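You operate a simulated robot arm through the tools that you are given. There is no shell and no other tool.

You run a simulated robot arm. Do the job below in one go: nothing can be reset, and whatever is moved stays where it is left.

JOB
Press the bush of the white card's colour into the black link.
Fine: Brown is the bronze bush, silver the steel one. Flush, by the ram; the lever ends up, the head swung aside. Keep hands out of the moving gaps. Keep fingers out of the bores. Drop, pinch and damage nothing, leave nothing switched on.

It is judged by the outcome, as a careful person would: the job done as asked, and still so three seconds after it is handed in. It fails if anything else is knocked over, pushed out of place, dropped, spilled or broken.

ROBOT AND FRAMES
A 6-joint arm with a two-finger gripper, fixed in place. Base frame: the origin is on the floor under the middle of its stand, x ahead of it, y to its left, z up. Readings come in cm, rad, newtons and seconds.
It reaches about 157.2 cm from its shoulder. Its first joint turns from -2.897 to 2.897 rad. Payload 2.45 kg.
The TCP is the grasp point between the finger pads, 2 cm short of the fingertips. In the tool frame z runs along the fingers and y along their closing line. The gripper opens to 14 cm; its body begins 16.8 cm behind the TCP.
Orientation is told as [roll, pitch, yaw] about the base's x, y, z axes, in that order, counted from this pose: with the fingers straight down and closing along the base's y, the tool's x points along the base's -x, its y along +y and its z along -z.

CONTROLS
- The arm moves only by the tool play_rows. Its arguments are lists of equal length, an entry for each row: "offset": the shift along the base's x, y, z in units of 150 mm (1.0 is 150 mm), a list of three; "angular": the turn, a rotation vector about the base's x, y, z in units of 60 degrees (1.0 is 60 degrees), a list of three; "fingers": the opening, from 0 (shut) to 1 (fully open). In form: {"offset": [[tx, ty, tz], ...], "angular": [[ax, ay, az], ...], "fingers": [fingers, ...]}. A call has 1 to 20 rows; each row is the pose to reach, as a shift and turn from the pose commanded when the call began. A call with a number of a shift or a turn outside -1 to 1 is refused whole. Rows are played at 5 a second. More than 5 cm and 0.15 rad between two rows, or a gripper value outside its range, and nothing of the call is played. Where a pose cannot be reached the arm comes as near as it can. A force on the tool above 90 N (or 10 N above the force at the start of the call, whichever is more), or a blocked arm, ends the call early, and 0.2 s more pass. The fingers move at their own pace (about 4.5 cm/s each) and stop on an object; they squeeze with about 37 N. The grip force told is the motor's: it shows also when the fingers shut on nothing. Time passes only in rows, and 0.2 s behind the last, so rows that repeat a pose let the fingers close. The reply holds the time, the measured pose of the TCP, the force on the tool along the base axes, the opening and the grip force, in the units named above and with some noise, with the torque about the TCP (base axes, N m) and any sound that the robot's microphone picked up.
- Cameras (640 x 400 px; columns grow to the right, rows downward): "scene" is fixed at [40.04, -49.93, 176.02]; the picture's right is [0.78, -0.63, 0.00], its down [-0.30, -0.37, -0.88] and it looks along [0.55, 0.68, -0.48] (base axes); focal length 367 px, centre (320, 200). "wrist" rides on the gripper at [7.8, 1.1, -20.9] in the tool frame; the picture's right is [-0.14, 0.99, 0.00], its down [-0.92, -0.13, -0.37] and it looks along [-0.37, -0.05, 0.93] (tool axes); focal length 280 px, centre (320, 200).
- get_image(camera): a new picture of that camera. The clock stands still meanwhile.
- measure_at(camera, pixels): for up to 12 pixels [column, row] of the newest picture of that camera ("zoom" is the newest enlarged one), the place [x, y, z] in the base frame of the surface seen there, good to about 0.2 cm. The clock stands still meanwhile.
- zoom(camera, box): a new picture of the part [left, top, right, bottom] of that camera's present view, enlarged. The clock stands still meanwhile.
- close_job(): hands the job in; it is judged then, once.

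Open the gripper and draw the arm clear of the work before you hand the job in, unless the task says otherwise.

The tools are called as a command line: name --argument value ..., lists and objects as JSON in quotes. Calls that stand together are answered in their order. play_rows: Moves the arm, as the interface text tells. Its arguments: {"type":"object","properties":{"offset":{"type":"array"},"angular":{"type":"array"},"fingers":{"type":"array"}},"required":["offset","angular","fingers"]} The other tools are called the same way: get_image (camera) takes a picture; measure_at (camera, pixels) gives the place of the surface under pixels of a picture; zoom (camera, box) takes an enlarged picture of a part of a camera's view; close_job () hands the job in.

At the start:

```text
t: 0.0
tcp_pos: [51.61, 23.16, 150.11]
tool_rot: [0.001, -0.001, 0.001]
ft_force: [0.1, -0.7, 0.6]
ft_torque: [0.01, -0.01, 0.0]
grip_width: 14.0
gripper_force: 0.2
```

scene: 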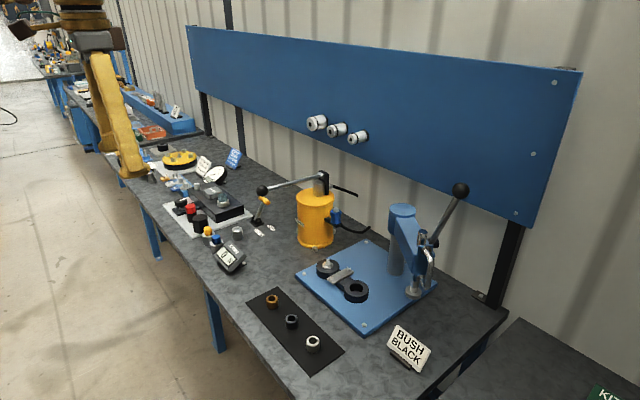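
wrist: 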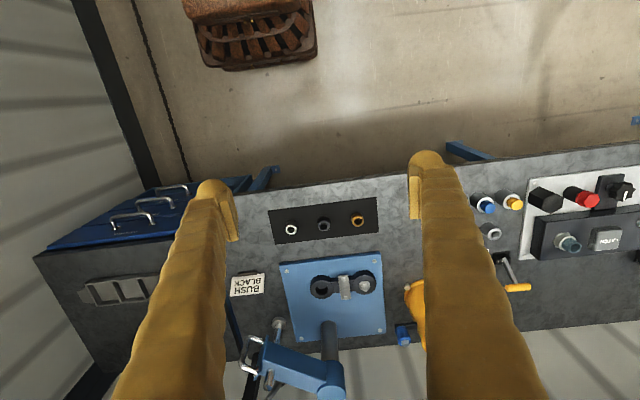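

The scene shows a white card near (408,347) reading "BUSH BLACK", three bushes on a black mat at (272,300), (291,321), (313,344), and a lever press on a blue plate. I zoom into these parts to see details.

zoom --camera "scene" --box '[370, 310, 450, 380]'

zoom --camera "scene" --box '[290, 170, 490, 330]'

zoom --camera "scene" --box '[240, 250, 360, 380]'

zoom --camera "wrist" --box '[220, 180, 400, 400]'

```text
5.71 times, centred on (410, 345) of scene
```

zoom: 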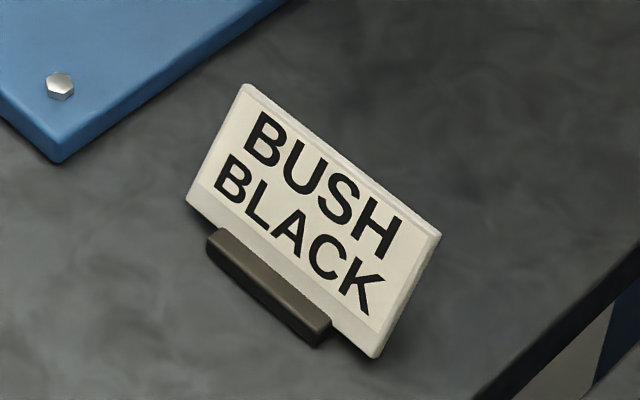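

```text
2.50 times, centred on (390, 250) of scene
```

zoom: 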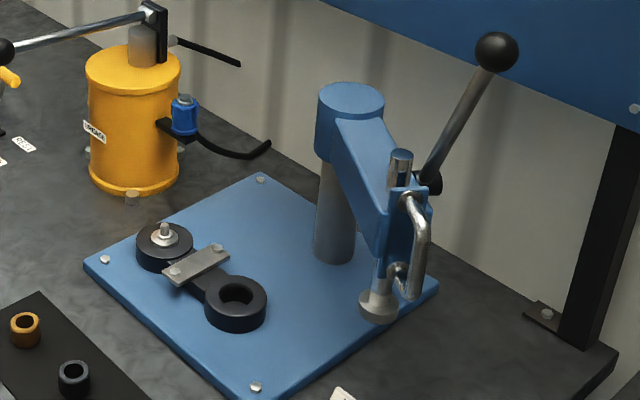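

```text
3.08 times, centred on (300, 315) of scene
```

zoom: 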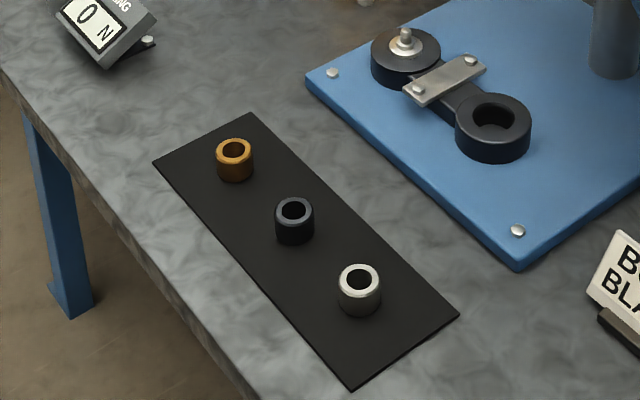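

```text
1.82 times, centred on (310, 290) of wrist
```

zoom: 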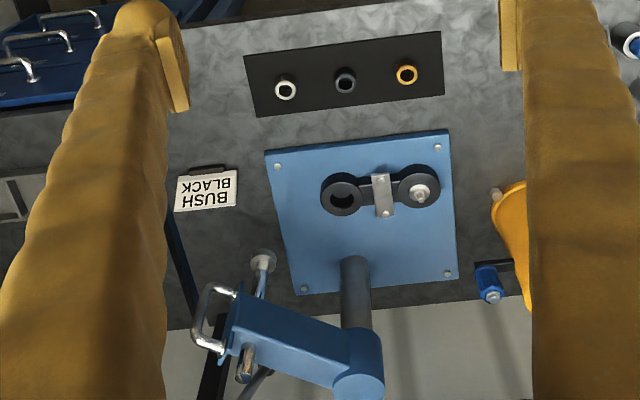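

The card names the black bush, which is the middle one on the mat. Now I measure the bushes, link, card, post, ram, handle and lever in the scene view.

get_image --camera "scene"

measure_at --camera "scene" --pixels '[[272, 296], [291, 317], [313, 339], [356, 285], [326, 262], [340, 274], [403, 209], [412, 290], [427, 285], [461, 190], [418, 234], [430, 255]]'

zoom --camera "scene" --box '[380, 170, 480, 310]'

zoom --camera "scene" --box '[140, 130, 280, 280]'

```text
taken
```

scene: 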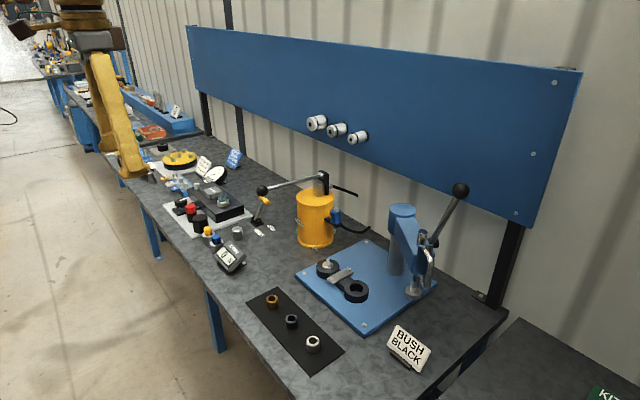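

```text
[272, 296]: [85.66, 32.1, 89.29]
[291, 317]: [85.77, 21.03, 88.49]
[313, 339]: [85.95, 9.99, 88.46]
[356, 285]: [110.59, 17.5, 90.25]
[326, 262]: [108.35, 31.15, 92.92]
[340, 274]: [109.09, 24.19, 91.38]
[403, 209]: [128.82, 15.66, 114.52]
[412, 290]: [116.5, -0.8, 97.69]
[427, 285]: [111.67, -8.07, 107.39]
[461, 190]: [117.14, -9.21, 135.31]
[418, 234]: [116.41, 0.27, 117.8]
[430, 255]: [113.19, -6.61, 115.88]
```

```text
2.86 times, centred on (430, 240) of scene
```

zoom: 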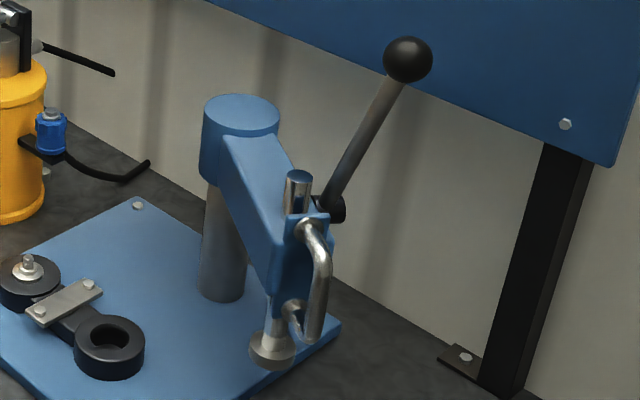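

```text
2.67 times, centred on (210, 205) of scene
```

zoom: 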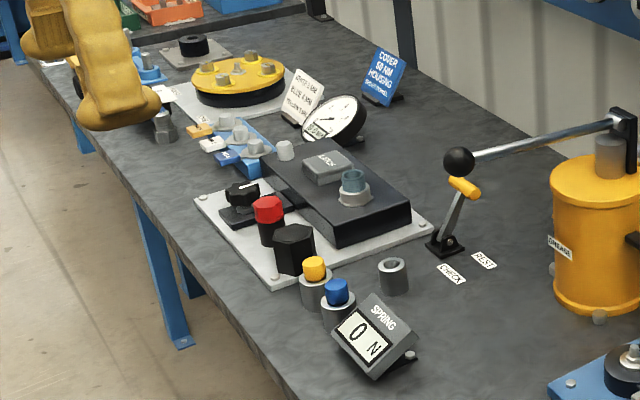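

The black bush sits near (85.8, 21, 88.5) and the link's open eye near (110.6, 17.5, 90). I zoom the wrist view and measure there as well to fix the geometry of the press better.

zoom --camera "wrist" --box '[240, 300, 400, 400]'

get_image --camera "wrist"

measure_at --camera "wrist" --pixels '[[324, 219], [329, 230], [310, 287], [332, 287], [322, 278], [322, 297], [365, 285], [345, 287], [330, 380], [277, 321], [258, 342], [290, 370]]'

```text
4.00 times, centred on (320, 350) of wrist
```

zoom: 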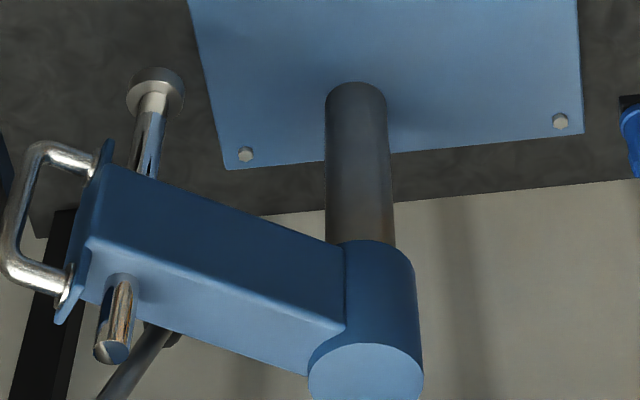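

```text
taken
```

wrist: 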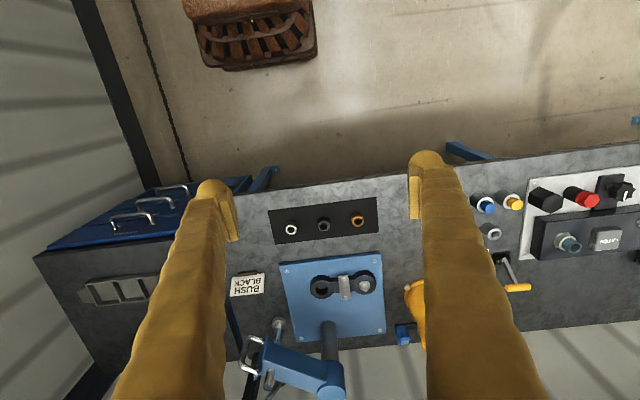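

```text
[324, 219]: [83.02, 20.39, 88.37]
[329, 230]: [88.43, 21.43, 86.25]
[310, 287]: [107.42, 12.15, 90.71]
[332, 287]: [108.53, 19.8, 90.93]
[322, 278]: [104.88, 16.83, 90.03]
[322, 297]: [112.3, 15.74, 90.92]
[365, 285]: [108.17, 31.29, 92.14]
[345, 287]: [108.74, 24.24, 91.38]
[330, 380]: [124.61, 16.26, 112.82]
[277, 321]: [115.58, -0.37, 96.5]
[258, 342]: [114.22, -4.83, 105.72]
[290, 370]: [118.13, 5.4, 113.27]
```

The measurements agree: table about z 86, link top about 90.9, ram pad about 96–98. I move the arm ahead and lower, in small steps, to get a closer look.

play_rows --offset '[[0.2, 0, -0.1], [0.4, 0, -0.2], [0.6, 0, -0.3], [0.8, 0, -0.4], [1.0, 0, -0.5]]' --angular '[[0, 0, 0], [0, 0, 0], [0, 0, 0], [0, 0, 0], [0, 0, 0]]' --fingers '[1, 1, 1, 1, 1]'

play_rows --offset '[[0.2, -0.03, -0.15], [0.4, -0.06, -0.3], [0.6, -0.09, -0.45], [0.8, -0.12, -0.6], [1.0, -0.14, -0.75]]' --angular '[[0, 0, 0], [0, 0, 0], [0, 0, 0], [0, 0, 0], [0, 0, 0]]' --fingers '[1, 1, 1, 1, 1]'

get_image --camera "wrist"

get_image --camera "scene"

```text
t: 1.2
tcp_pos: [66.56, 23.1, 142.72]
tool_rot: [0.001, 0.0, 0.0]
ft_force: [-0.5, 0.1, 0.1]
ft_torque: [-0.02, -0.08, 0.0]
grip_width: 14.0
gripper_force: 0.0
```

```text
t: 2.4
tcp_pos: [81.46, 21.2, 131.42]
tool_rot: [0.0, -0.001, 0.0]
ft_force: [0.5, 0.0, 0.3]
ft_torque: [0.04, -0.05, -0.02]
grip_width: 14.02
gripper_force: 0.2
```

```text
taken
```

wrist: 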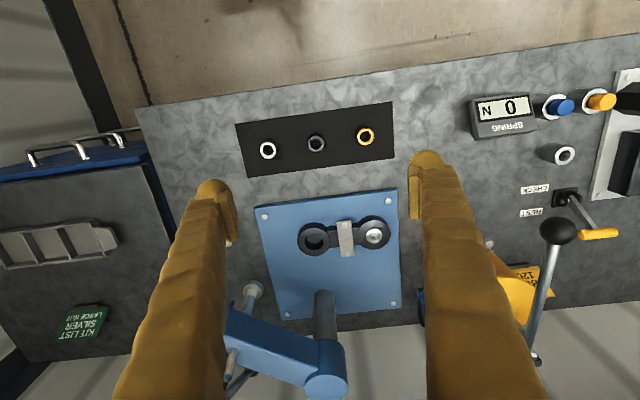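

```text
taken
```

scene: 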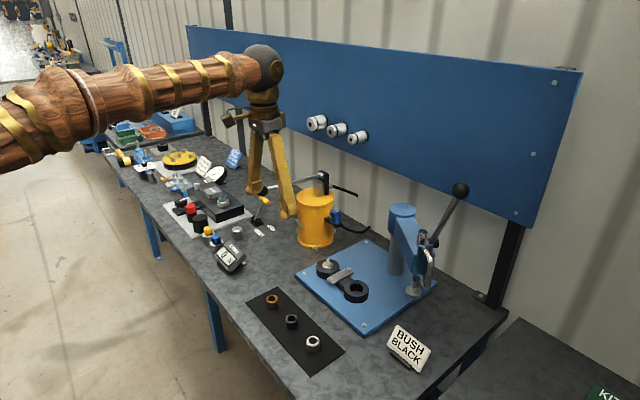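

The bushes show at (268,149), (317,143), (366,136) and the bore at (315,238) in the wrist view. I zoom and measure the black bush and bore rim.

zoom --camera "wrist" --box '[240, 110, 400, 210]'

measure_at --camera "zoom" --pixels '[[308, 100], [308, 160], [275, 128], [340, 128], [308, 130], [112, 160], [502, 105], [400, 180], [308, 105], [308, 152], [283, 128], [332, 128]]'

zoom --camera "wrist" --box '[260, 190, 420, 290]'

measure_at --camera "zoom" --pixels '[[155, 195], [285, 195], [215, 140], [215, 250], [180, 195], [250, 195], [215, 165], [215, 228], [455, 180], [345, 190], [30, 100], [560, 30]]'

```text
4.00 times, centred on (320, 160) of wrist
```

zoom: 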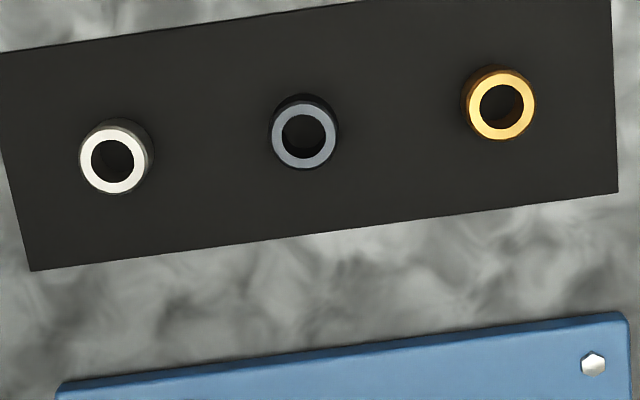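

```text
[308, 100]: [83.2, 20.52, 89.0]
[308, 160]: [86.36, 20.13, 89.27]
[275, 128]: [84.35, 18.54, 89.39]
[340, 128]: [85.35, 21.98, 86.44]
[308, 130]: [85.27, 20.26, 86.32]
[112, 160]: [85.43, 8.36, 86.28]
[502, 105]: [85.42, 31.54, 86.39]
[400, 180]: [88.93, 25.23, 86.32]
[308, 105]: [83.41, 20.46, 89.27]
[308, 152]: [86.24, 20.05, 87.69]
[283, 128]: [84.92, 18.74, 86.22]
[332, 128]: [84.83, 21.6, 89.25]
```

```text
4.00 times, centred on (340, 240) of wrist
```

zoom: 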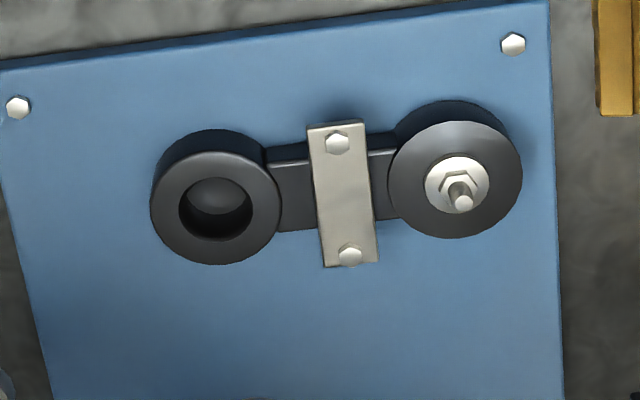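

```text
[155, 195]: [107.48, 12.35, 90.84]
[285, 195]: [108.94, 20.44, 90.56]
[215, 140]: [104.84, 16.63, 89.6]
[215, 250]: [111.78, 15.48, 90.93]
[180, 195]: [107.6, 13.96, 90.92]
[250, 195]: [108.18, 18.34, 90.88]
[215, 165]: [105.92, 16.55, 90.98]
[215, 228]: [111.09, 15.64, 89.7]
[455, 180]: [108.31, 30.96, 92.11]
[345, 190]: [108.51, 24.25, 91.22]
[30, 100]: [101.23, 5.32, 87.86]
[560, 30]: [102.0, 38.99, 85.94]
```

Top ring of the black bush centres at about (85.1, 20.0, 89.3), 3.7 cm across and 2.9 cm high; the bore centres at about (109.1, 15.9, 90.9). I go above the bush with the gripper partly closed to 7 cm.

play_rows --offset '[[0.06, -0.02, -0.2], [0.12, -0.04, -0.4], [0.18, -0.06, -0.6], [0.243, -0.08, -0.8], [0.243, -0.08, -1.0]]' --angular '[[0, 0, 0], [0, 0, 0], [0, 0, 0], [0, 0, 0], [0, 0, 0]]' --fingers '[0.5, 0.5, 0.5, 0.5, 0.5]'

play_rows --offset '[[0, 0, -0.2], [0, 0, -0.4], [0, 0, -0.6], [0, 0, -0.75], [0, 0, -0.85]]' --angular '[[0, 0, 0], [0, 0, 0], [0, 0, 0], [0, 0, 0], [0, 0, 0]]' --fingers '[0.5, 0.5, 0.5, 0.5, 0.5]'

get_image --camera "wrist"

zoom --camera "scene" --box '[220, 200, 380, 380]'

```text
t: 3.6
tcp_pos: [85.29, 20.1, 116.47]
tool_rot: [0.001, 0.0, 0.0]
ft_force: [-0.3, 0.4, 0.3]
ft_torque: [-0.04, 0.0, -0.04]
grip_width: 6.99
gripper_force: 0.1
```

```text
t: 4.8
tcp_pos: [85.08, 20.0, 103.59]
tool_rot: [0.001, -0.002, -0.001]
ft_force: [0.8, 0.4, -0.8]
ft_torque: [0.0, -0.01, -0.02]
grip_width: 7.0
gripper_force: 0.0
```

```text
taken
```

wrist: 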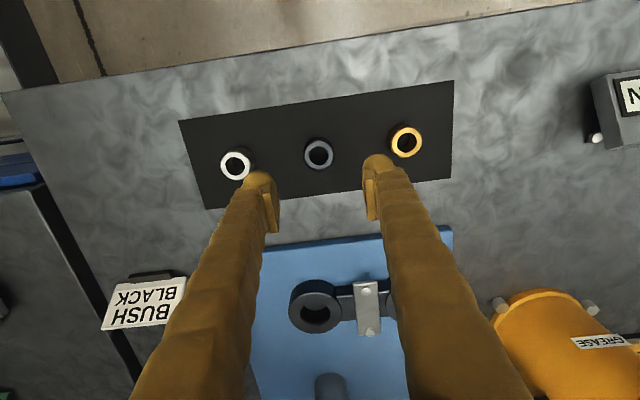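

```text
2.22 times, centred on (300, 290) of scene
```

zoom: 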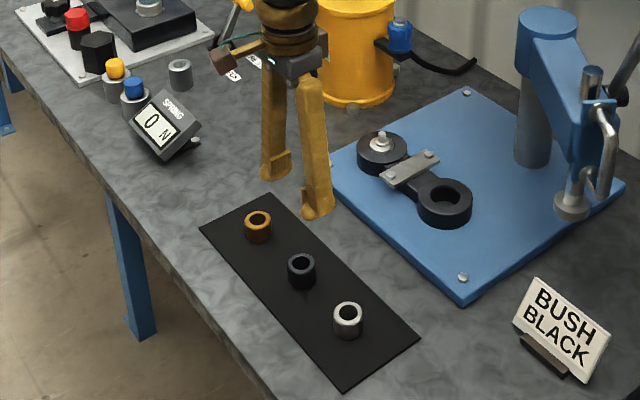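

The black bush centre at pixel (319,154) computes to (85.04, 19.96), right below the TCP. I lower to TCP z ≈ 89.8 so the fingertips end at about mid-bush height (87.8), then close.

play_rows --offset '[[0, 0, -0.2], [0, 0, -0.4], [0, 0, -0.6], [0, 0, -0.75], [0, 0, -0.85], [0, 0, -0.92], [0, 0, -0.92]]' --angular '[[0, 0, 0], [0, 0, 0], [0, 0, 0], [0, 0, 0], [0, 0, 0], [0, 0, 0], [0, 0, 0]]' --fingers '[0.5, 0.5, 0.5, 0.5, 0.5, 0.5, 0.5]'

get_image --camera "wrist"

zoom --camera "scene" --box '[250, 260, 350, 360]'

```text
t: 6.4
tcp_pos: [85.2, 20.03, 89.94]
tool_rot: [0.0, 0.001, 0.001]
ft_force: [-0.4, -0.6, 0.3]
ft_torque: [0.01, 0.0, -0.01]
grip_width: 7.02
gripper_force: 0.1
```

```text
taken
```

wrist: 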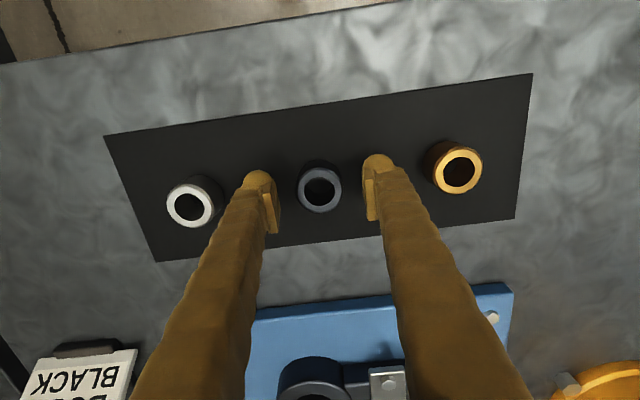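

```text
4.00 times, centred on (300, 310) of scene
```

zoom: 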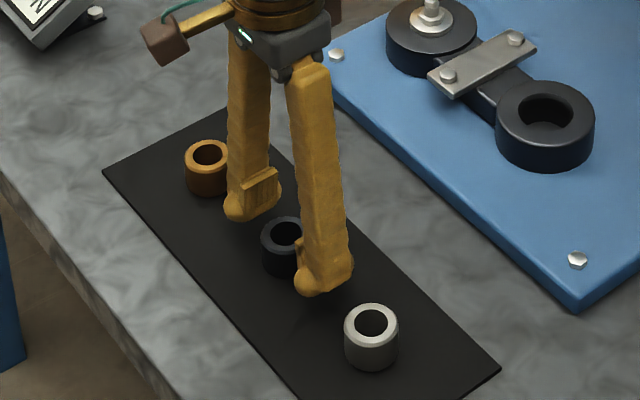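

The fingers straddle the black bush, with pads overlapping its top about 1.1 cm. I lower another 0.3 cm and close on it.

play_rows --offset '[[-0.005, 0, -0.02], [-0.005, 0, -0.02], [-0.005, 0, -0.02], [-0.005, 0, -0.02], [-0.005, 0, -0.02], [-0.005, 0, -0.02]]' --angular '[[0, 0, 0], [0, 0, 0], [0, 0, 0], [0, 0, 0], [0, 0, 0], [0, 0, 0]]' --fingers '[0.5, 0.3, 0.2, 0.1, 0.1, 0.1]'

get_image --camera "wrist"

```text
t: 7.8
tcp_pos: [85.14, 19.87, 89.45]
tool_rot: [0.001, -0.002, -0.001]
ft_force: [-0.2, 0.3, 0.0]
ft_torque: [0.02, 0.01, 0.0]
grip_width: 3.77
gripper_force: 37.1
```

```text
taken
```

wrist: 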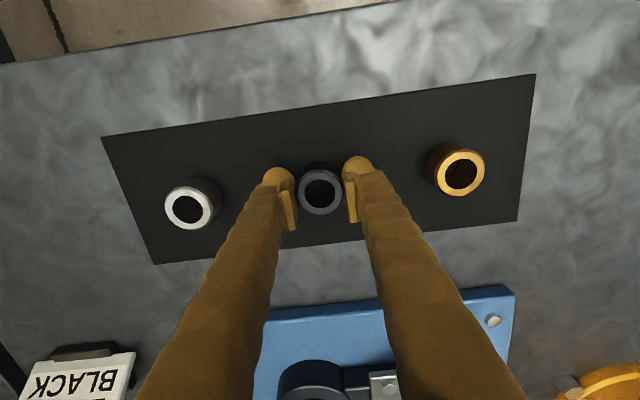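

The grip holds at 3.77 cm with 37 N on the bush. I lift it straight up slowly and check.

play_rows --offset '[[0, 0, 0.04], [0, 0, 0.1], [0, 0, 0.2], [0, 0, 0.35], [0, 0, 0.5], [0, 0, 0.65], [0, 0, 0.8]]' --angular '[[0, 0, 0], [0, 0, 0], [0, 0, 0], [0, 0, 0], [0, 0, 0], [0, 0, 0], [0, 0, 0]]' --fingers '[0.1, 0.1, 0.1, 0.1, 0.1, 0.1, 0.1]'

get_image --camera "wrist"

zoom --camera "scene" --box '[230, 180, 430, 360]'

```text
t: 9.4
tcp_pos: [85.25, 20.09, 101.47]
tool_rot: [-0.001, 0.0, 0.001]
ft_force: [0.1, -0.8, -0.4]
ft_torque: [0.03, 0.0, 0.01]
grip_width: 3.79
gripper_force: 36.4
```

```text
taken
```

wrist: 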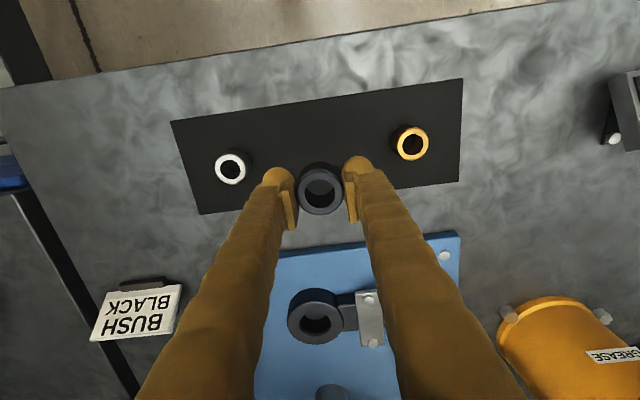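

```text
2.22 times, centred on (330, 270) of scene
```

zoom: 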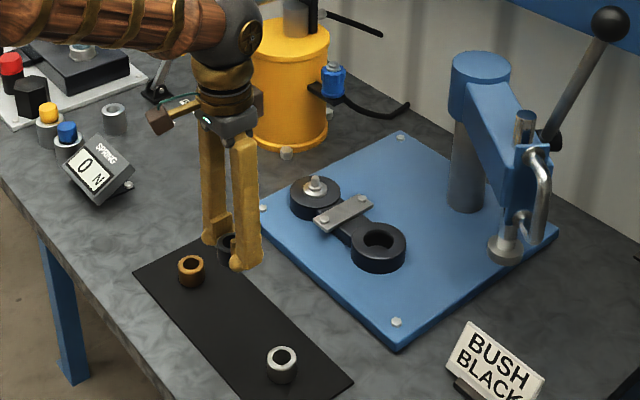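

The bush came up cleanly in the grip. I zoom the wrist view to find the bush's exact centre in the gripper and the bore's centre again.

zoom --camera "wrist" --box '[280, 150, 360, 230]'

measure_at --camera "zoom" --pixels '[[320, 230], [320, 395], [215, 315], [425, 315], [320, 430], [320, 300]]'

zoom --camera "wrist" --box '[270, 270, 400, 360]'

measure_at --camera "zoom" --pixels '[[110, 250], [350, 250], [230, 170], [230, 330], [140, 250], [330, 250], [230, 190], [230, 310], [230, 350]]'

```text
5.00 times, centred on (320, 190) of wrist
```

zoom: 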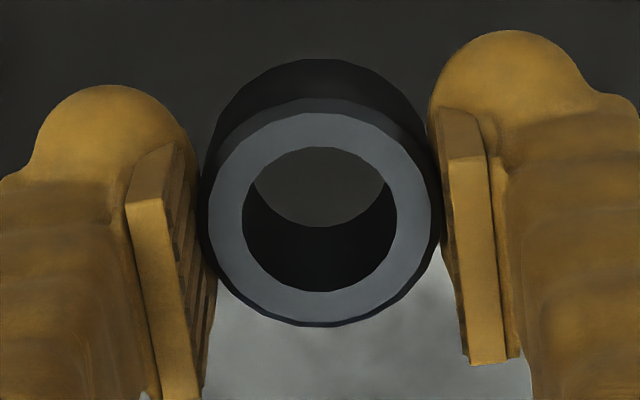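

```text
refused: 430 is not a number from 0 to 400
```

```text
4.44 times, centred on (335, 315) of wrist
```

zoom: 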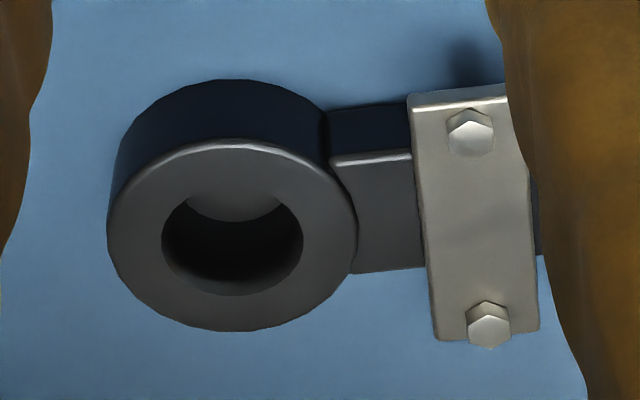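

```text
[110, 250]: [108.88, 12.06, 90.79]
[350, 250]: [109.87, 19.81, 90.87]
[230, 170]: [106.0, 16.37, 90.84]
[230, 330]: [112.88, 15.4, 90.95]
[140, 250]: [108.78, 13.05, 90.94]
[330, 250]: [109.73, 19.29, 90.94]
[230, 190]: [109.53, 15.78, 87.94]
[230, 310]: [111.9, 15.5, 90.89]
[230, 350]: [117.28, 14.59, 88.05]
```

The bush ring is centred in the grip; the bore's rim spans pixels 161–303 in the zoom. I measure points inside the bore to know its real diameter and lead-in.

zoom --camera "wrist" --box '[295, 305, 335, 340]'

measure_at --camera "zoom" --pixels '[[100, 200], [140, 200], [180, 200], [320, 240], [320, 300], [320, 340], [320, 360], [460, 200], [500, 200], [540, 200], [320, 90], [320, 130]]'

```text
11.43 times, centred on (315, 322) of wrist
```

zoom: 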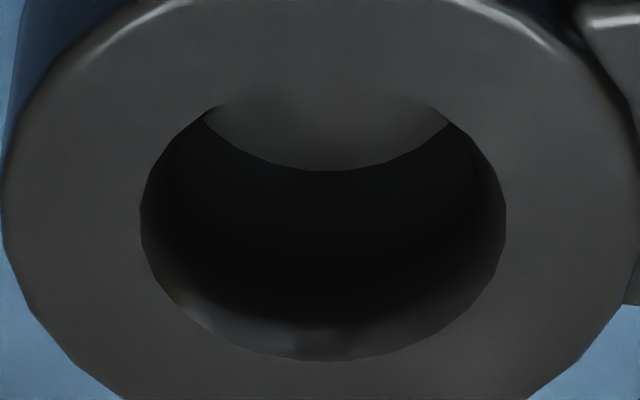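

```text
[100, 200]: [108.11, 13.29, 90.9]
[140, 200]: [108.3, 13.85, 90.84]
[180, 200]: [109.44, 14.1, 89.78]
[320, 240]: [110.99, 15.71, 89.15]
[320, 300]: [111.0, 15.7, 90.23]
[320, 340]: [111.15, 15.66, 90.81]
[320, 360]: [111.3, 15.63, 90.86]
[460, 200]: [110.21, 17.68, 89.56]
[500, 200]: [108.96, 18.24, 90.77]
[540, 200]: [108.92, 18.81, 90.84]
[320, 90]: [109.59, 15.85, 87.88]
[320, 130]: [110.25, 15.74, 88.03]
```

Wall points give the bore centre (109.08, 16.03), radius about 1.9 with a roughly 0.3 cm chamfer; the bush sits about 0.07 cm behind the TCP in x. I carry the bush at z 101.5 over the bore.

play_rows --offset '[[0.15, -0.03, 0], [0.3, -0.06, 0], [0.45, -0.09, 0], [0.6, -0.12, 0], [0.75, -0.15, 0], [0.85, -0.17, 0]]' --angular '[[0, 0, 0], [0, 0, 0], [0, 0, 0], [0, 0, 0], [0, 0, 0], [0, 0, 0]]' --fingers '[0.1, 0.1, 0.1, 0.1, 0.1, 0.1]'

play_rows --offset '[[0.15, -0.03, 0], [0.3, -0.05, 0], [0.45, -0.07, 0], [0.6, -0.08, 0], [0.7, -0.09, 0], [0.75, -0.095, 0], [0.75, -0.095, 0]]' --angular '[[0, 0, 0], [0, 0, 0], [0, 0, 0], [0, 0, 0], [0, 0, 0], [0, 0, 0], [0, 0, 0]]' --fingers '[0.1, 0.1, 0.1, 0.1, 0.1, 0.1, 0.1]'

get_image --camera "wrist"

zoom --camera "scene" --box '[290, 150, 490, 330]'

```text
t: 10.8
tcp_pos: [98.05, 17.21, 101.6]
tool_rot: [0.0, 0.0, 0.0]
ft_force: [0.8, -0.1, -2.0]
ft_torque: [-0.02, -0.03, -0.01]
grip_width: 3.74
gripper_force: 37.3
```

```text
t: 12.4
tcp_pos: [109.1, 15.83, 101.59]
tool_rot: [0.0, 0.001, 0.0]
ft_force: [0.9, 0.4, -1.8]
ft_torque: [0.0, 0.01, 0.04]
grip_width: 3.77
gripper_force: 37.0
```

```text
taken
```

wrist: 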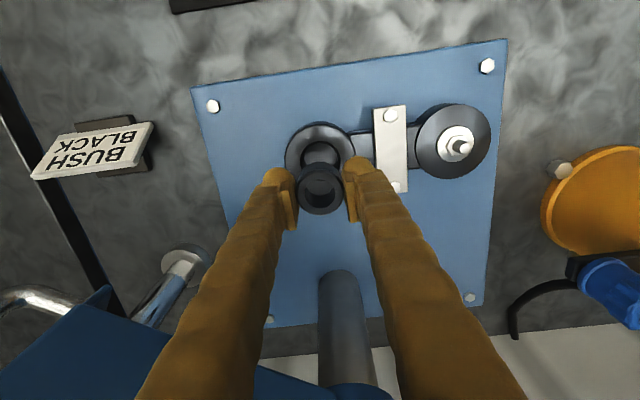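

```text
2.22 times, centred on (390, 240) of scene
```

zoom: 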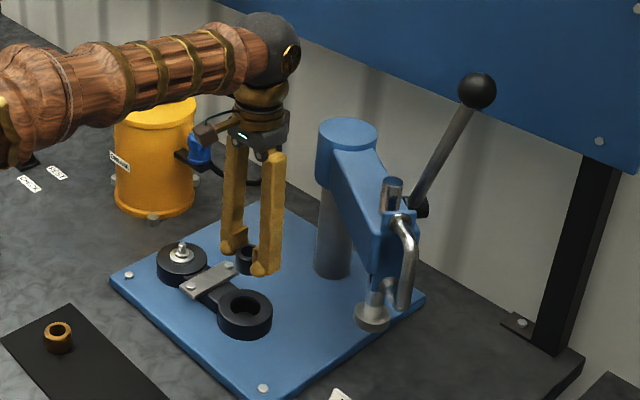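

The bush is over the link; the eye appears around (320,160) in the wrist view, partly hidden. I zoom to verify the alignment against the eye's outline and measure it.

zoom --camera "wrist" --box '[270, 110, 370, 210]'

measure_at --camera "wrist" --pixels '[[320, 128], [289, 150], [352, 150], [289, 160], [297, 165], [320, 140], [320, 150], [306, 155], [180, 262], [170, 300]]'

```text
4.00 times, centred on (320, 160) of wrist
```

zoom: 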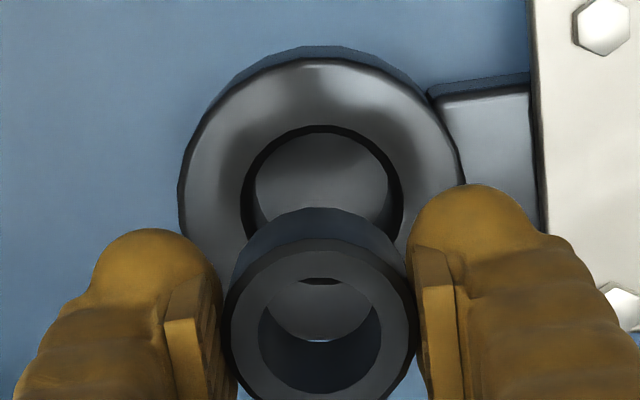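

```text
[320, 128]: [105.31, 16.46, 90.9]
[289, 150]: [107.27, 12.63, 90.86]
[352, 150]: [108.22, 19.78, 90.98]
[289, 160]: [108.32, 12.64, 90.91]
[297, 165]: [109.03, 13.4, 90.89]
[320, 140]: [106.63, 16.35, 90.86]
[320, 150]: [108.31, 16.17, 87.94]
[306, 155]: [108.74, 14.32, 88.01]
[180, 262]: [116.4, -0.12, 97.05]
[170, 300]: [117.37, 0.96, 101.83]
```

The bush is within about 0.1 cm of the bore's centre; I nudge +0.08 x, +0.06 y and lower until its bottom is just above the link face, then look.

play_rows --offset '[[0.005, 0.004, -0.1], [0.005, 0.004, -0.2], [0.005, 0.004, -0.3], [0.005, 0.004, -0.4], [0.005, 0.004, -0.46], [0.005, 0.004, -0.48], [0.005, 0.004, -0.48]]' --angular '[[0, 0, 0], [0, 0, 0], [0, 0, 0], [0, 0, 0], [0, 0, 0], [0, 0, 0], [0, 0, 0]]' --fingers '[0.1, 0.1, 0.1, 0.1, 0.1, 0.1, 0.1]'

zoom --camera "wrist" --box '[260, 120, 380, 240]'

zoom --camera "scene" --box '[320, 240, 400, 310]'

```text
t: 14.0
tcp_pos: [109.28, 15.95, 94.14]
tool_rot: [-0.001, 0.001, 0.0]
ft_force: [-0.3, -1.1, -1.2]
ft_torque: [0.0, 0.02, 0.03]
grip_width: 3.78
gripper_force: 37.2
```

```text
3.33 times, centred on (320, 180) of wrist
```

zoom: 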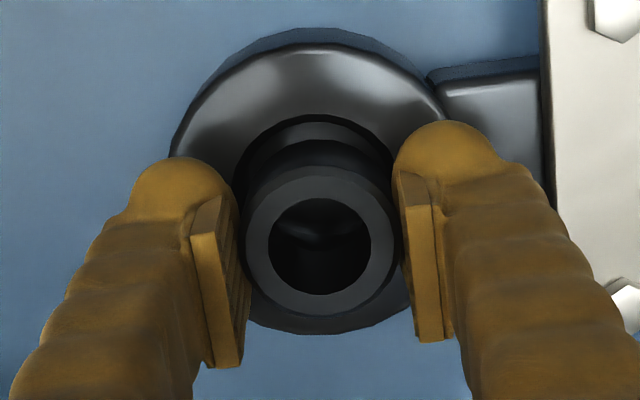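

```text
5.71 times, centred on (360, 275) of scene
```

zoom: 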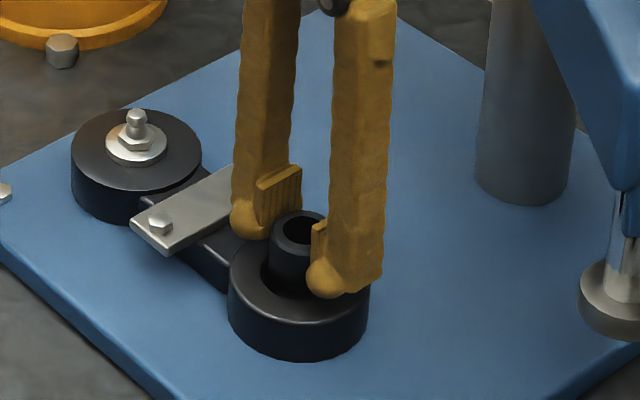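

The bush hovers over the bore mouth. I zoom closer to judge the near-side gap between bush bottom and bore rim before lowering.

zoom --camera "wrist" --box '[295, 145, 345, 185]'

measure_at --camera "zoom" --pixels '[[320, 50], [320, 70], [320, 90], [320, 110], [320, 130], [320, 150], [320, 180], [320, 220], [320, 300], [150, 200], [490, 200]]'

zoom --camera "scene" --box '[340, 265, 375, 305]'

```text
10.00 times, centred on (320, 165) of wrist
```

zoom: 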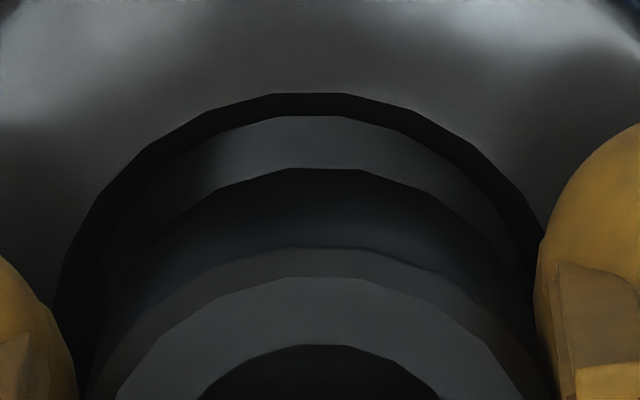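

```text
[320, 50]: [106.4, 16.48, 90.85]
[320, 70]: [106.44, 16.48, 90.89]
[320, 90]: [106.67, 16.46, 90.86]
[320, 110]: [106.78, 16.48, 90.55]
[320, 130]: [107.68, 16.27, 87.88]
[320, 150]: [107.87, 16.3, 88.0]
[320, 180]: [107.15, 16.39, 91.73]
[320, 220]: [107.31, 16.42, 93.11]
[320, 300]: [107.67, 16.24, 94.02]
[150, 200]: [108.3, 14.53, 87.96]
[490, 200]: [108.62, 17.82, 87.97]
```

```text
10.00 times, centred on (358, 285) of scene
```

zoom: 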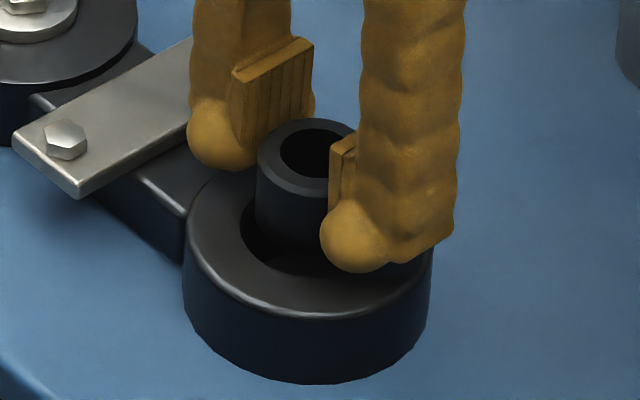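

Near rim at x≈106.7 and bush side at 107.15–107.2, so centring is within about 0.1 cm. I lower in 0.1 cm steps by 0.6 cm and read the force.

play_rows --offset '[[-0.003, 0, -0.007], [-0.003, 0, -0.014], [-0.003, 0, -0.021], [-0.003, 0, -0.028], [-0.003, 0, -0.035], [-0.003, 0, -0.04]]' --angular '[[0, 0, 0], [0, 0, 0], [0, 0, 0], [0, 0, 0], [0, 0, 0], [0, 0, 0]]' --fingers '[0.1, 0.1, 0.1, 0.1, 0.1, 0.1]'

zoom --camera "scene" --box '[340, 265, 375, 305]'

zoom --camera "wrist" --box '[295, 145, 345, 185]'

```text
t: 15.4
tcp_pos: [109.08, 16.16, 93.72]
tool_rot: [0.0, 0.0, -0.001]
ft_force: [0.5, 0.0, -1.1]
ft_torque: [0.01, -0.01, 0.01]
grip_width: 3.79
gripper_force: 36.9
```

```text
10.00 times, centred on (358, 285) of scene
```

zoom: 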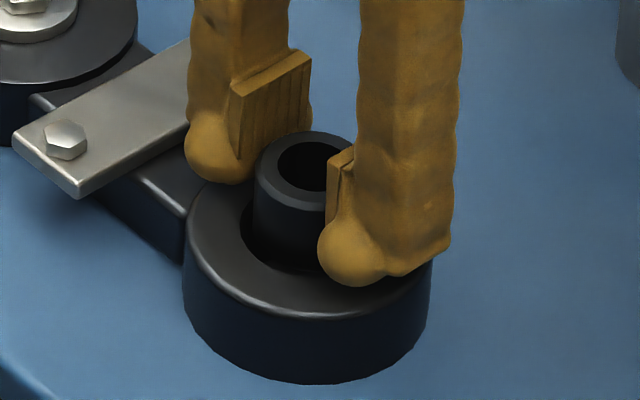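

```text
10.00 times, centred on (320, 165) of wrist
```

zoom: 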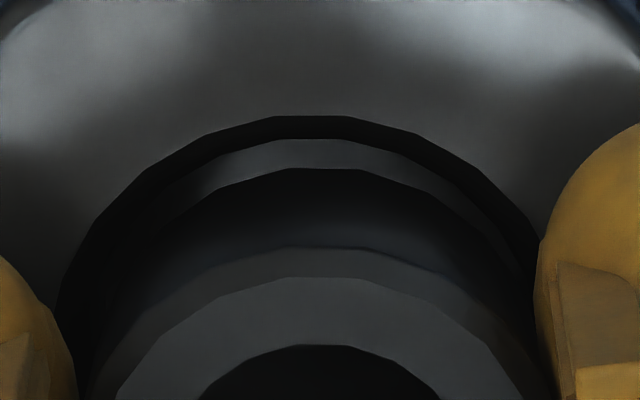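

No contact force yet; the bush bottom is at about z 90.6, in the chamfer. I keep lowering in small steps.

play_rows --offset '[[0, 0, -0.007], [0, 0, -0.014], [0, 0, -0.02], [0, 0, -0.02]]' --angular '[[0, 0, 0], [0, 0, 0], [0, 0, 0], [0, 0, 0]]' --fingers '[0.1, 0.1, 0.1, 0.1]'

zoom --camera "scene" --box '[340, 265, 375, 305]'

zoom --camera "wrist" --box '[295, 145, 345, 185]'

```text
t: 16.4
tcp_pos: [109.13, 16.04, 93.36]
tool_rot: [0.0, 0.0, 0.001]
ft_force: [-1.2, -1.5, -1.8]
ft_torque: [-0.04, 0.0, -0.02]
grip_width: 3.77
gripper_force: 36.8
```

```text
10.00 times, centred on (358, 285) of scene
```

zoom: 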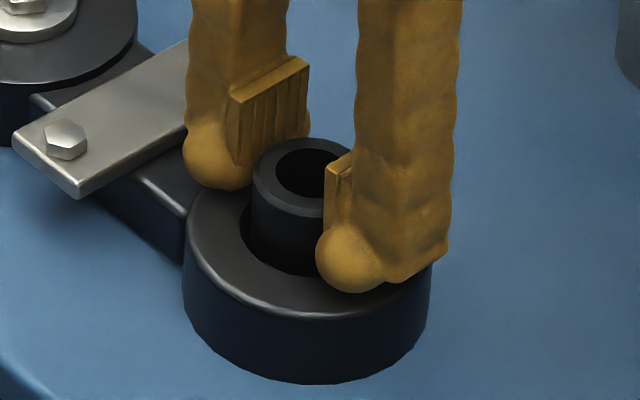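

```text
10.00 times, centred on (320, 165) of wrist
```

zoom: 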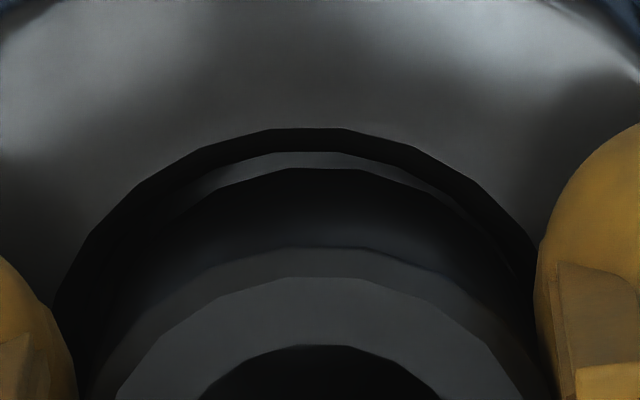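

Still no contact force, and the tips are about 0.45 cm above the link face. I lower another 0.2 cm in fine steps.

play_rows --offset '[[0, 0, -0.005], [0, 0, -0.01], [0, 0, -0.014], [0, 0, -0.014]]' --angular '[[0, 0, 0], [0, 0, 0], [0, 0, 0], [0, 0, 0]]' --fingers '[0.1, 0.1, 0.1, 0.1]'

zoom --camera "scene" --box '[340, 265, 375, 305]'

zoom --camera "wrist" --box '[295, 145, 345, 185]'

```text
t: 17.4
tcp_pos: [109.07, 16.02, 93.31]
tool_rot: [0.001, 0.0, -0.001]
ft_force: [-15.3, 1.5, 13.3]
ft_torque: [0.04, 0.14, 0.02]
grip_width: 3.78
gripper_force: 37.1
```

```text
10.00 times, centred on (358, 285) of scene
```

zoom: 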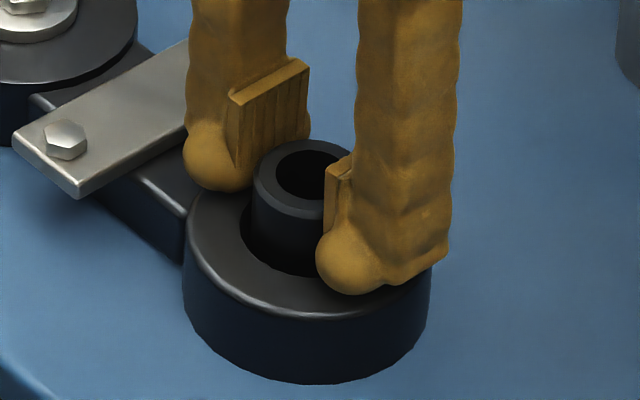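

```text
10.00 times, centred on (320, 165) of wrist
```

zoom: 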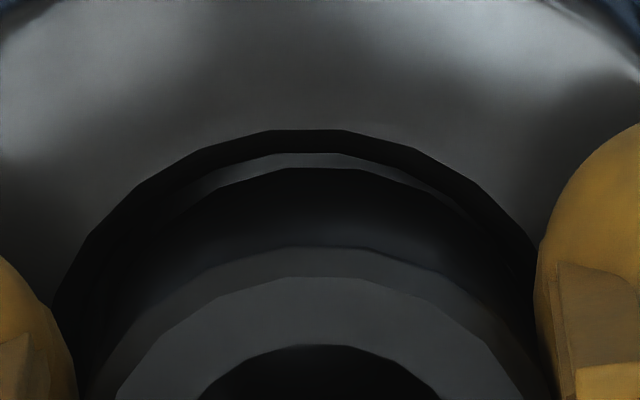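

Contact on the far (+x) chamfer: force −15 N in x, +13 N in z. I back up slightly and ease −0.15 cm in x so the bush centres itself.

play_rows --offset '[[0, 0, 0.014], [-0.01, 0, 0.014], [-0.01, 0, 0.007], [-0.01, 0, 0], [-0.01, 0, -0.003], [-0.01, 0, -0.003]]' --angular '[[0, 0, 0], [0, 0, 0], [0, 0, 0], [0, 0, 0], [0, 0, 0], [0, 0, 0]]' --fingers '[0.1, 0.1, 0.1, 0.1, 0.1, 0.1]'

zoom --camera "wrist" --box '[295, 145, 345, 185]'

```text
t: 18.8
tcp_pos: [109.17, 16.01, 93.31]
tool_rot: [0.001, -0.001, 0.001]
ft_force: [11.6, -1.6, 10.8]
ft_torque: [-0.07, -0.37, 0.02]
grip_width: 3.76
gripper_force: 36.9
```

```text
10.00 times, centred on (320, 165) of wrist
```

zoom: 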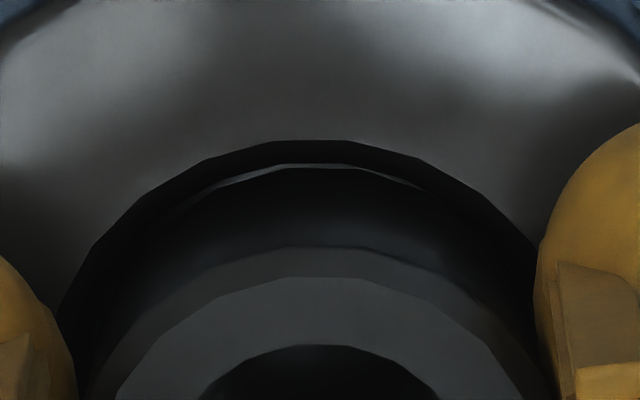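

Now the force is +12 N in x, so the centre lies between; I shift +0.07 cm back in x.

play_rows --offset '[[0.002, 0, 0.003], [0.0045, 0, 0.003], [0.0045, 0, 0], [0.0045, 0, -0.003], [0.0045, 0, -0.003]]' --angular '[[0, 0, 0], [0, 0, 0], [0, 0, 0], [0, 0, 0], [0, 0, 0]]' --fingers '[0.1, 0.1, 0.1, 0.1, 0.1]'

zoom --camera "wrist" --box '[295, 145, 345, 185]'

zoom --camera "scene" --box '[340, 265, 375, 305]'

```text
t: 20.0
tcp_pos: [109.05, 16.05, 93.22]
tool_rot: [-0.001, 0.001, 0.0]
ft_force: [4.7, -3.5, 15.4]
ft_torque: [-0.07, -0.12, 0.01]
grip_width: 3.75
gripper_force: 37.0
```

```text
10.00 times, centred on (320, 165) of wrist
```

zoom: 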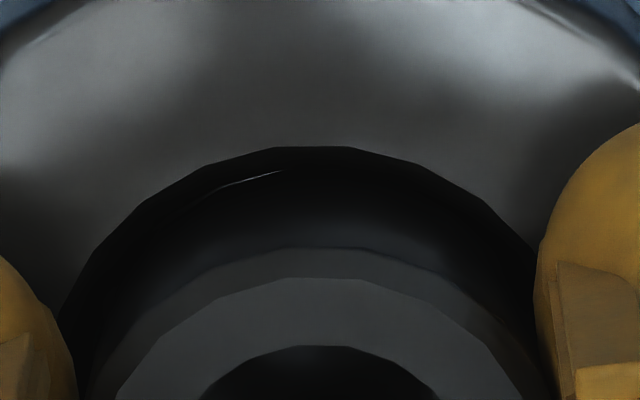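

```text
10.00 times, centred on (358, 285) of scene
```

zoom: 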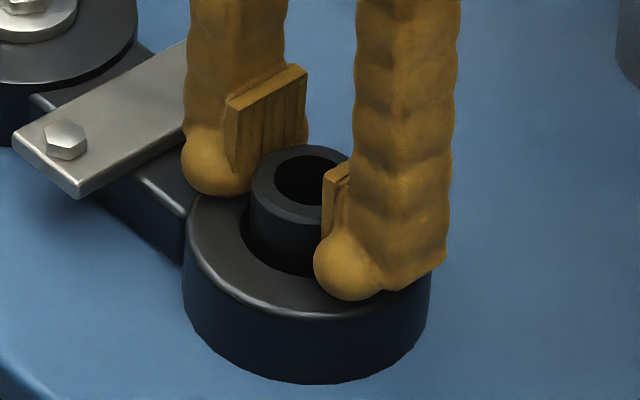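

The bush is nearly seated all round (forces 4.7, −3.5, 15 N). I fine-centre by a hair and press lightly down.

play_rows --offset '[[0.0015, -0.002, 0], [0.0015, -0.002, -0.003], [0.0015, -0.002, -0.006], [0.0015, -0.002, -0.006]]' --angular '[[0, 0, 0], [0, 0, 0], [0, 0, 0], [0, 0, 0]]' --fingers '[0.1, 0.1, 0.1, 0.1]'

zoom --camera "wrist" --box '[295, 145, 345, 185]'

```text
t: 21.0
tcp_pos: [109.09, 16.02, 93.08]
tool_rot: [-0.001, 0.001, 0.002]
ft_force: [-13.4, -3.3, 24.3]
ft_torque: [-0.06, 0.35, -0.02]
grip_width: 3.75
gripper_force: 37.1
```

```text
10.00 times, centred on (320, 165) of wrist
```

zoom: 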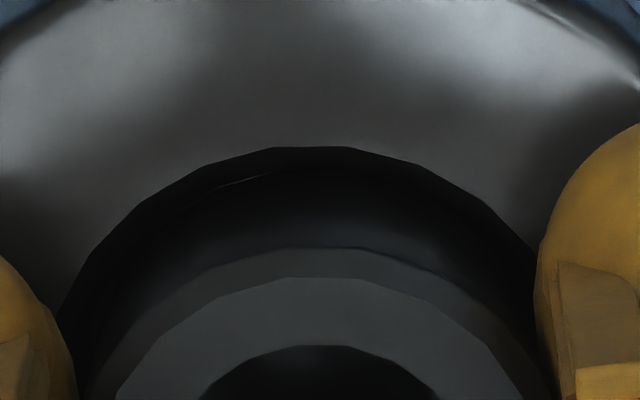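

The bush sits squarely in the chamfer. I relax the push slightly and open the fingers, then lift straight up.

play_rows --offset '[[-0.0015, 0, 0.004], [-0.0015, 0, 0.006], [-0.0015, 0, 0.006], [-0.0015, 0, 0.006], [-0.0015, 0, 0.006]]' --angular '[[0, 0, 0], [0, 0, 0], [0, 0, 0], [0, 0, 0], [0, 0, 0]]' --fingers '[0.1, 0.1, 0.3, 0.45, 0.45]'

zoom --camera "wrist" --box '[260, 120, 380, 240]'

zoom --camera "scene" --box '[320, 240, 400, 310]'

```text
t: 22.2
tcp_pos: [109.14, 16.06, 93.12]
tool_rot: [0.0, -0.002, 0.001]
ft_force: [-0.8, 1.0, 0.4]
ft_torque: [0.01, -0.01, -0.01]
grip_width: 6.31
gripper_force: 0.2
```

```text
3.33 times, centred on (320, 180) of wrist
```

zoom: 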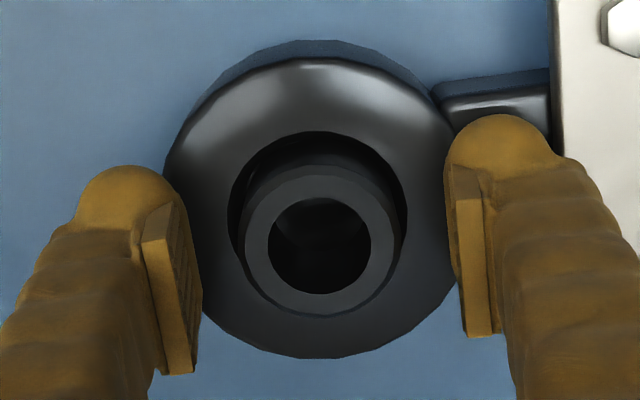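

```text
5.71 times, centred on (360, 275) of scene
```

zoom: 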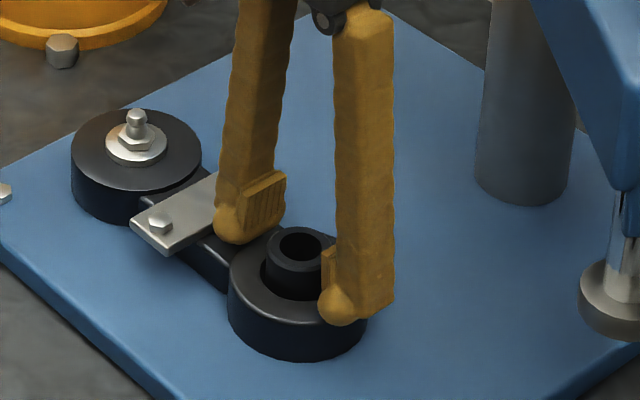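

The bush stands upright in the bore by itself with the fingers clear. I lift straight up to about z 108.

play_rows --offset '[[0, 0, 0.07], [0, 0, 0.2], [0, 0, 0.35], [0, 0, 0.55], [0, 0, 0.75], [0, 0, 1.0]]' --angular '[[0, 0, 0], [0, 0, 0], [0, 0, 0], [0, 0, 0], [0, 0, 0], [0, 0, 0]]' --fingers '[0.45, 0.45, 0.45, 0.45, 0.45, 0.45]'

get_image --camera "wrist"

zoom --camera "scene" --box '[300, 150, 480, 320]'

```text
t: 23.6
tcp_pos: [109.02, 15.86, 107.98]
tool_rot: [0.0, 0.001, 0.0]
ft_force: [0.8, -0.5, -0.6]
ft_torque: [0.0, -0.01, 0.0]
grip_width: 6.31
gripper_force: 0.0
```

```text
taken
```

wrist: 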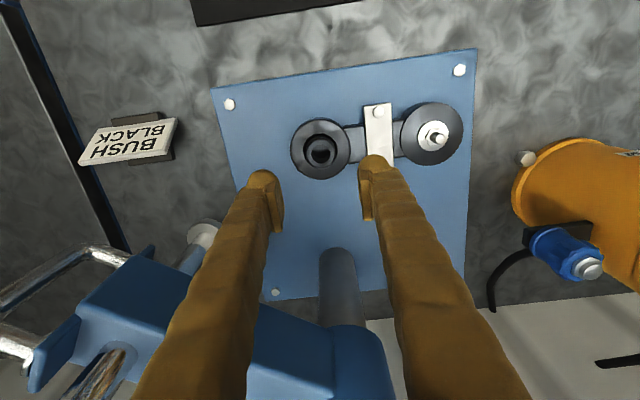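

```text
2.35 times, centred on (390, 235) of scene
```

zoom: 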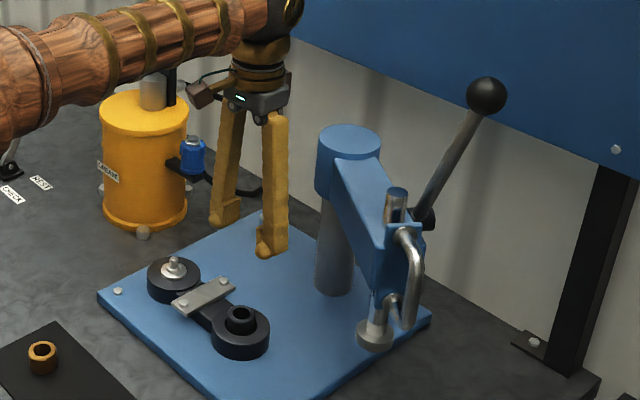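

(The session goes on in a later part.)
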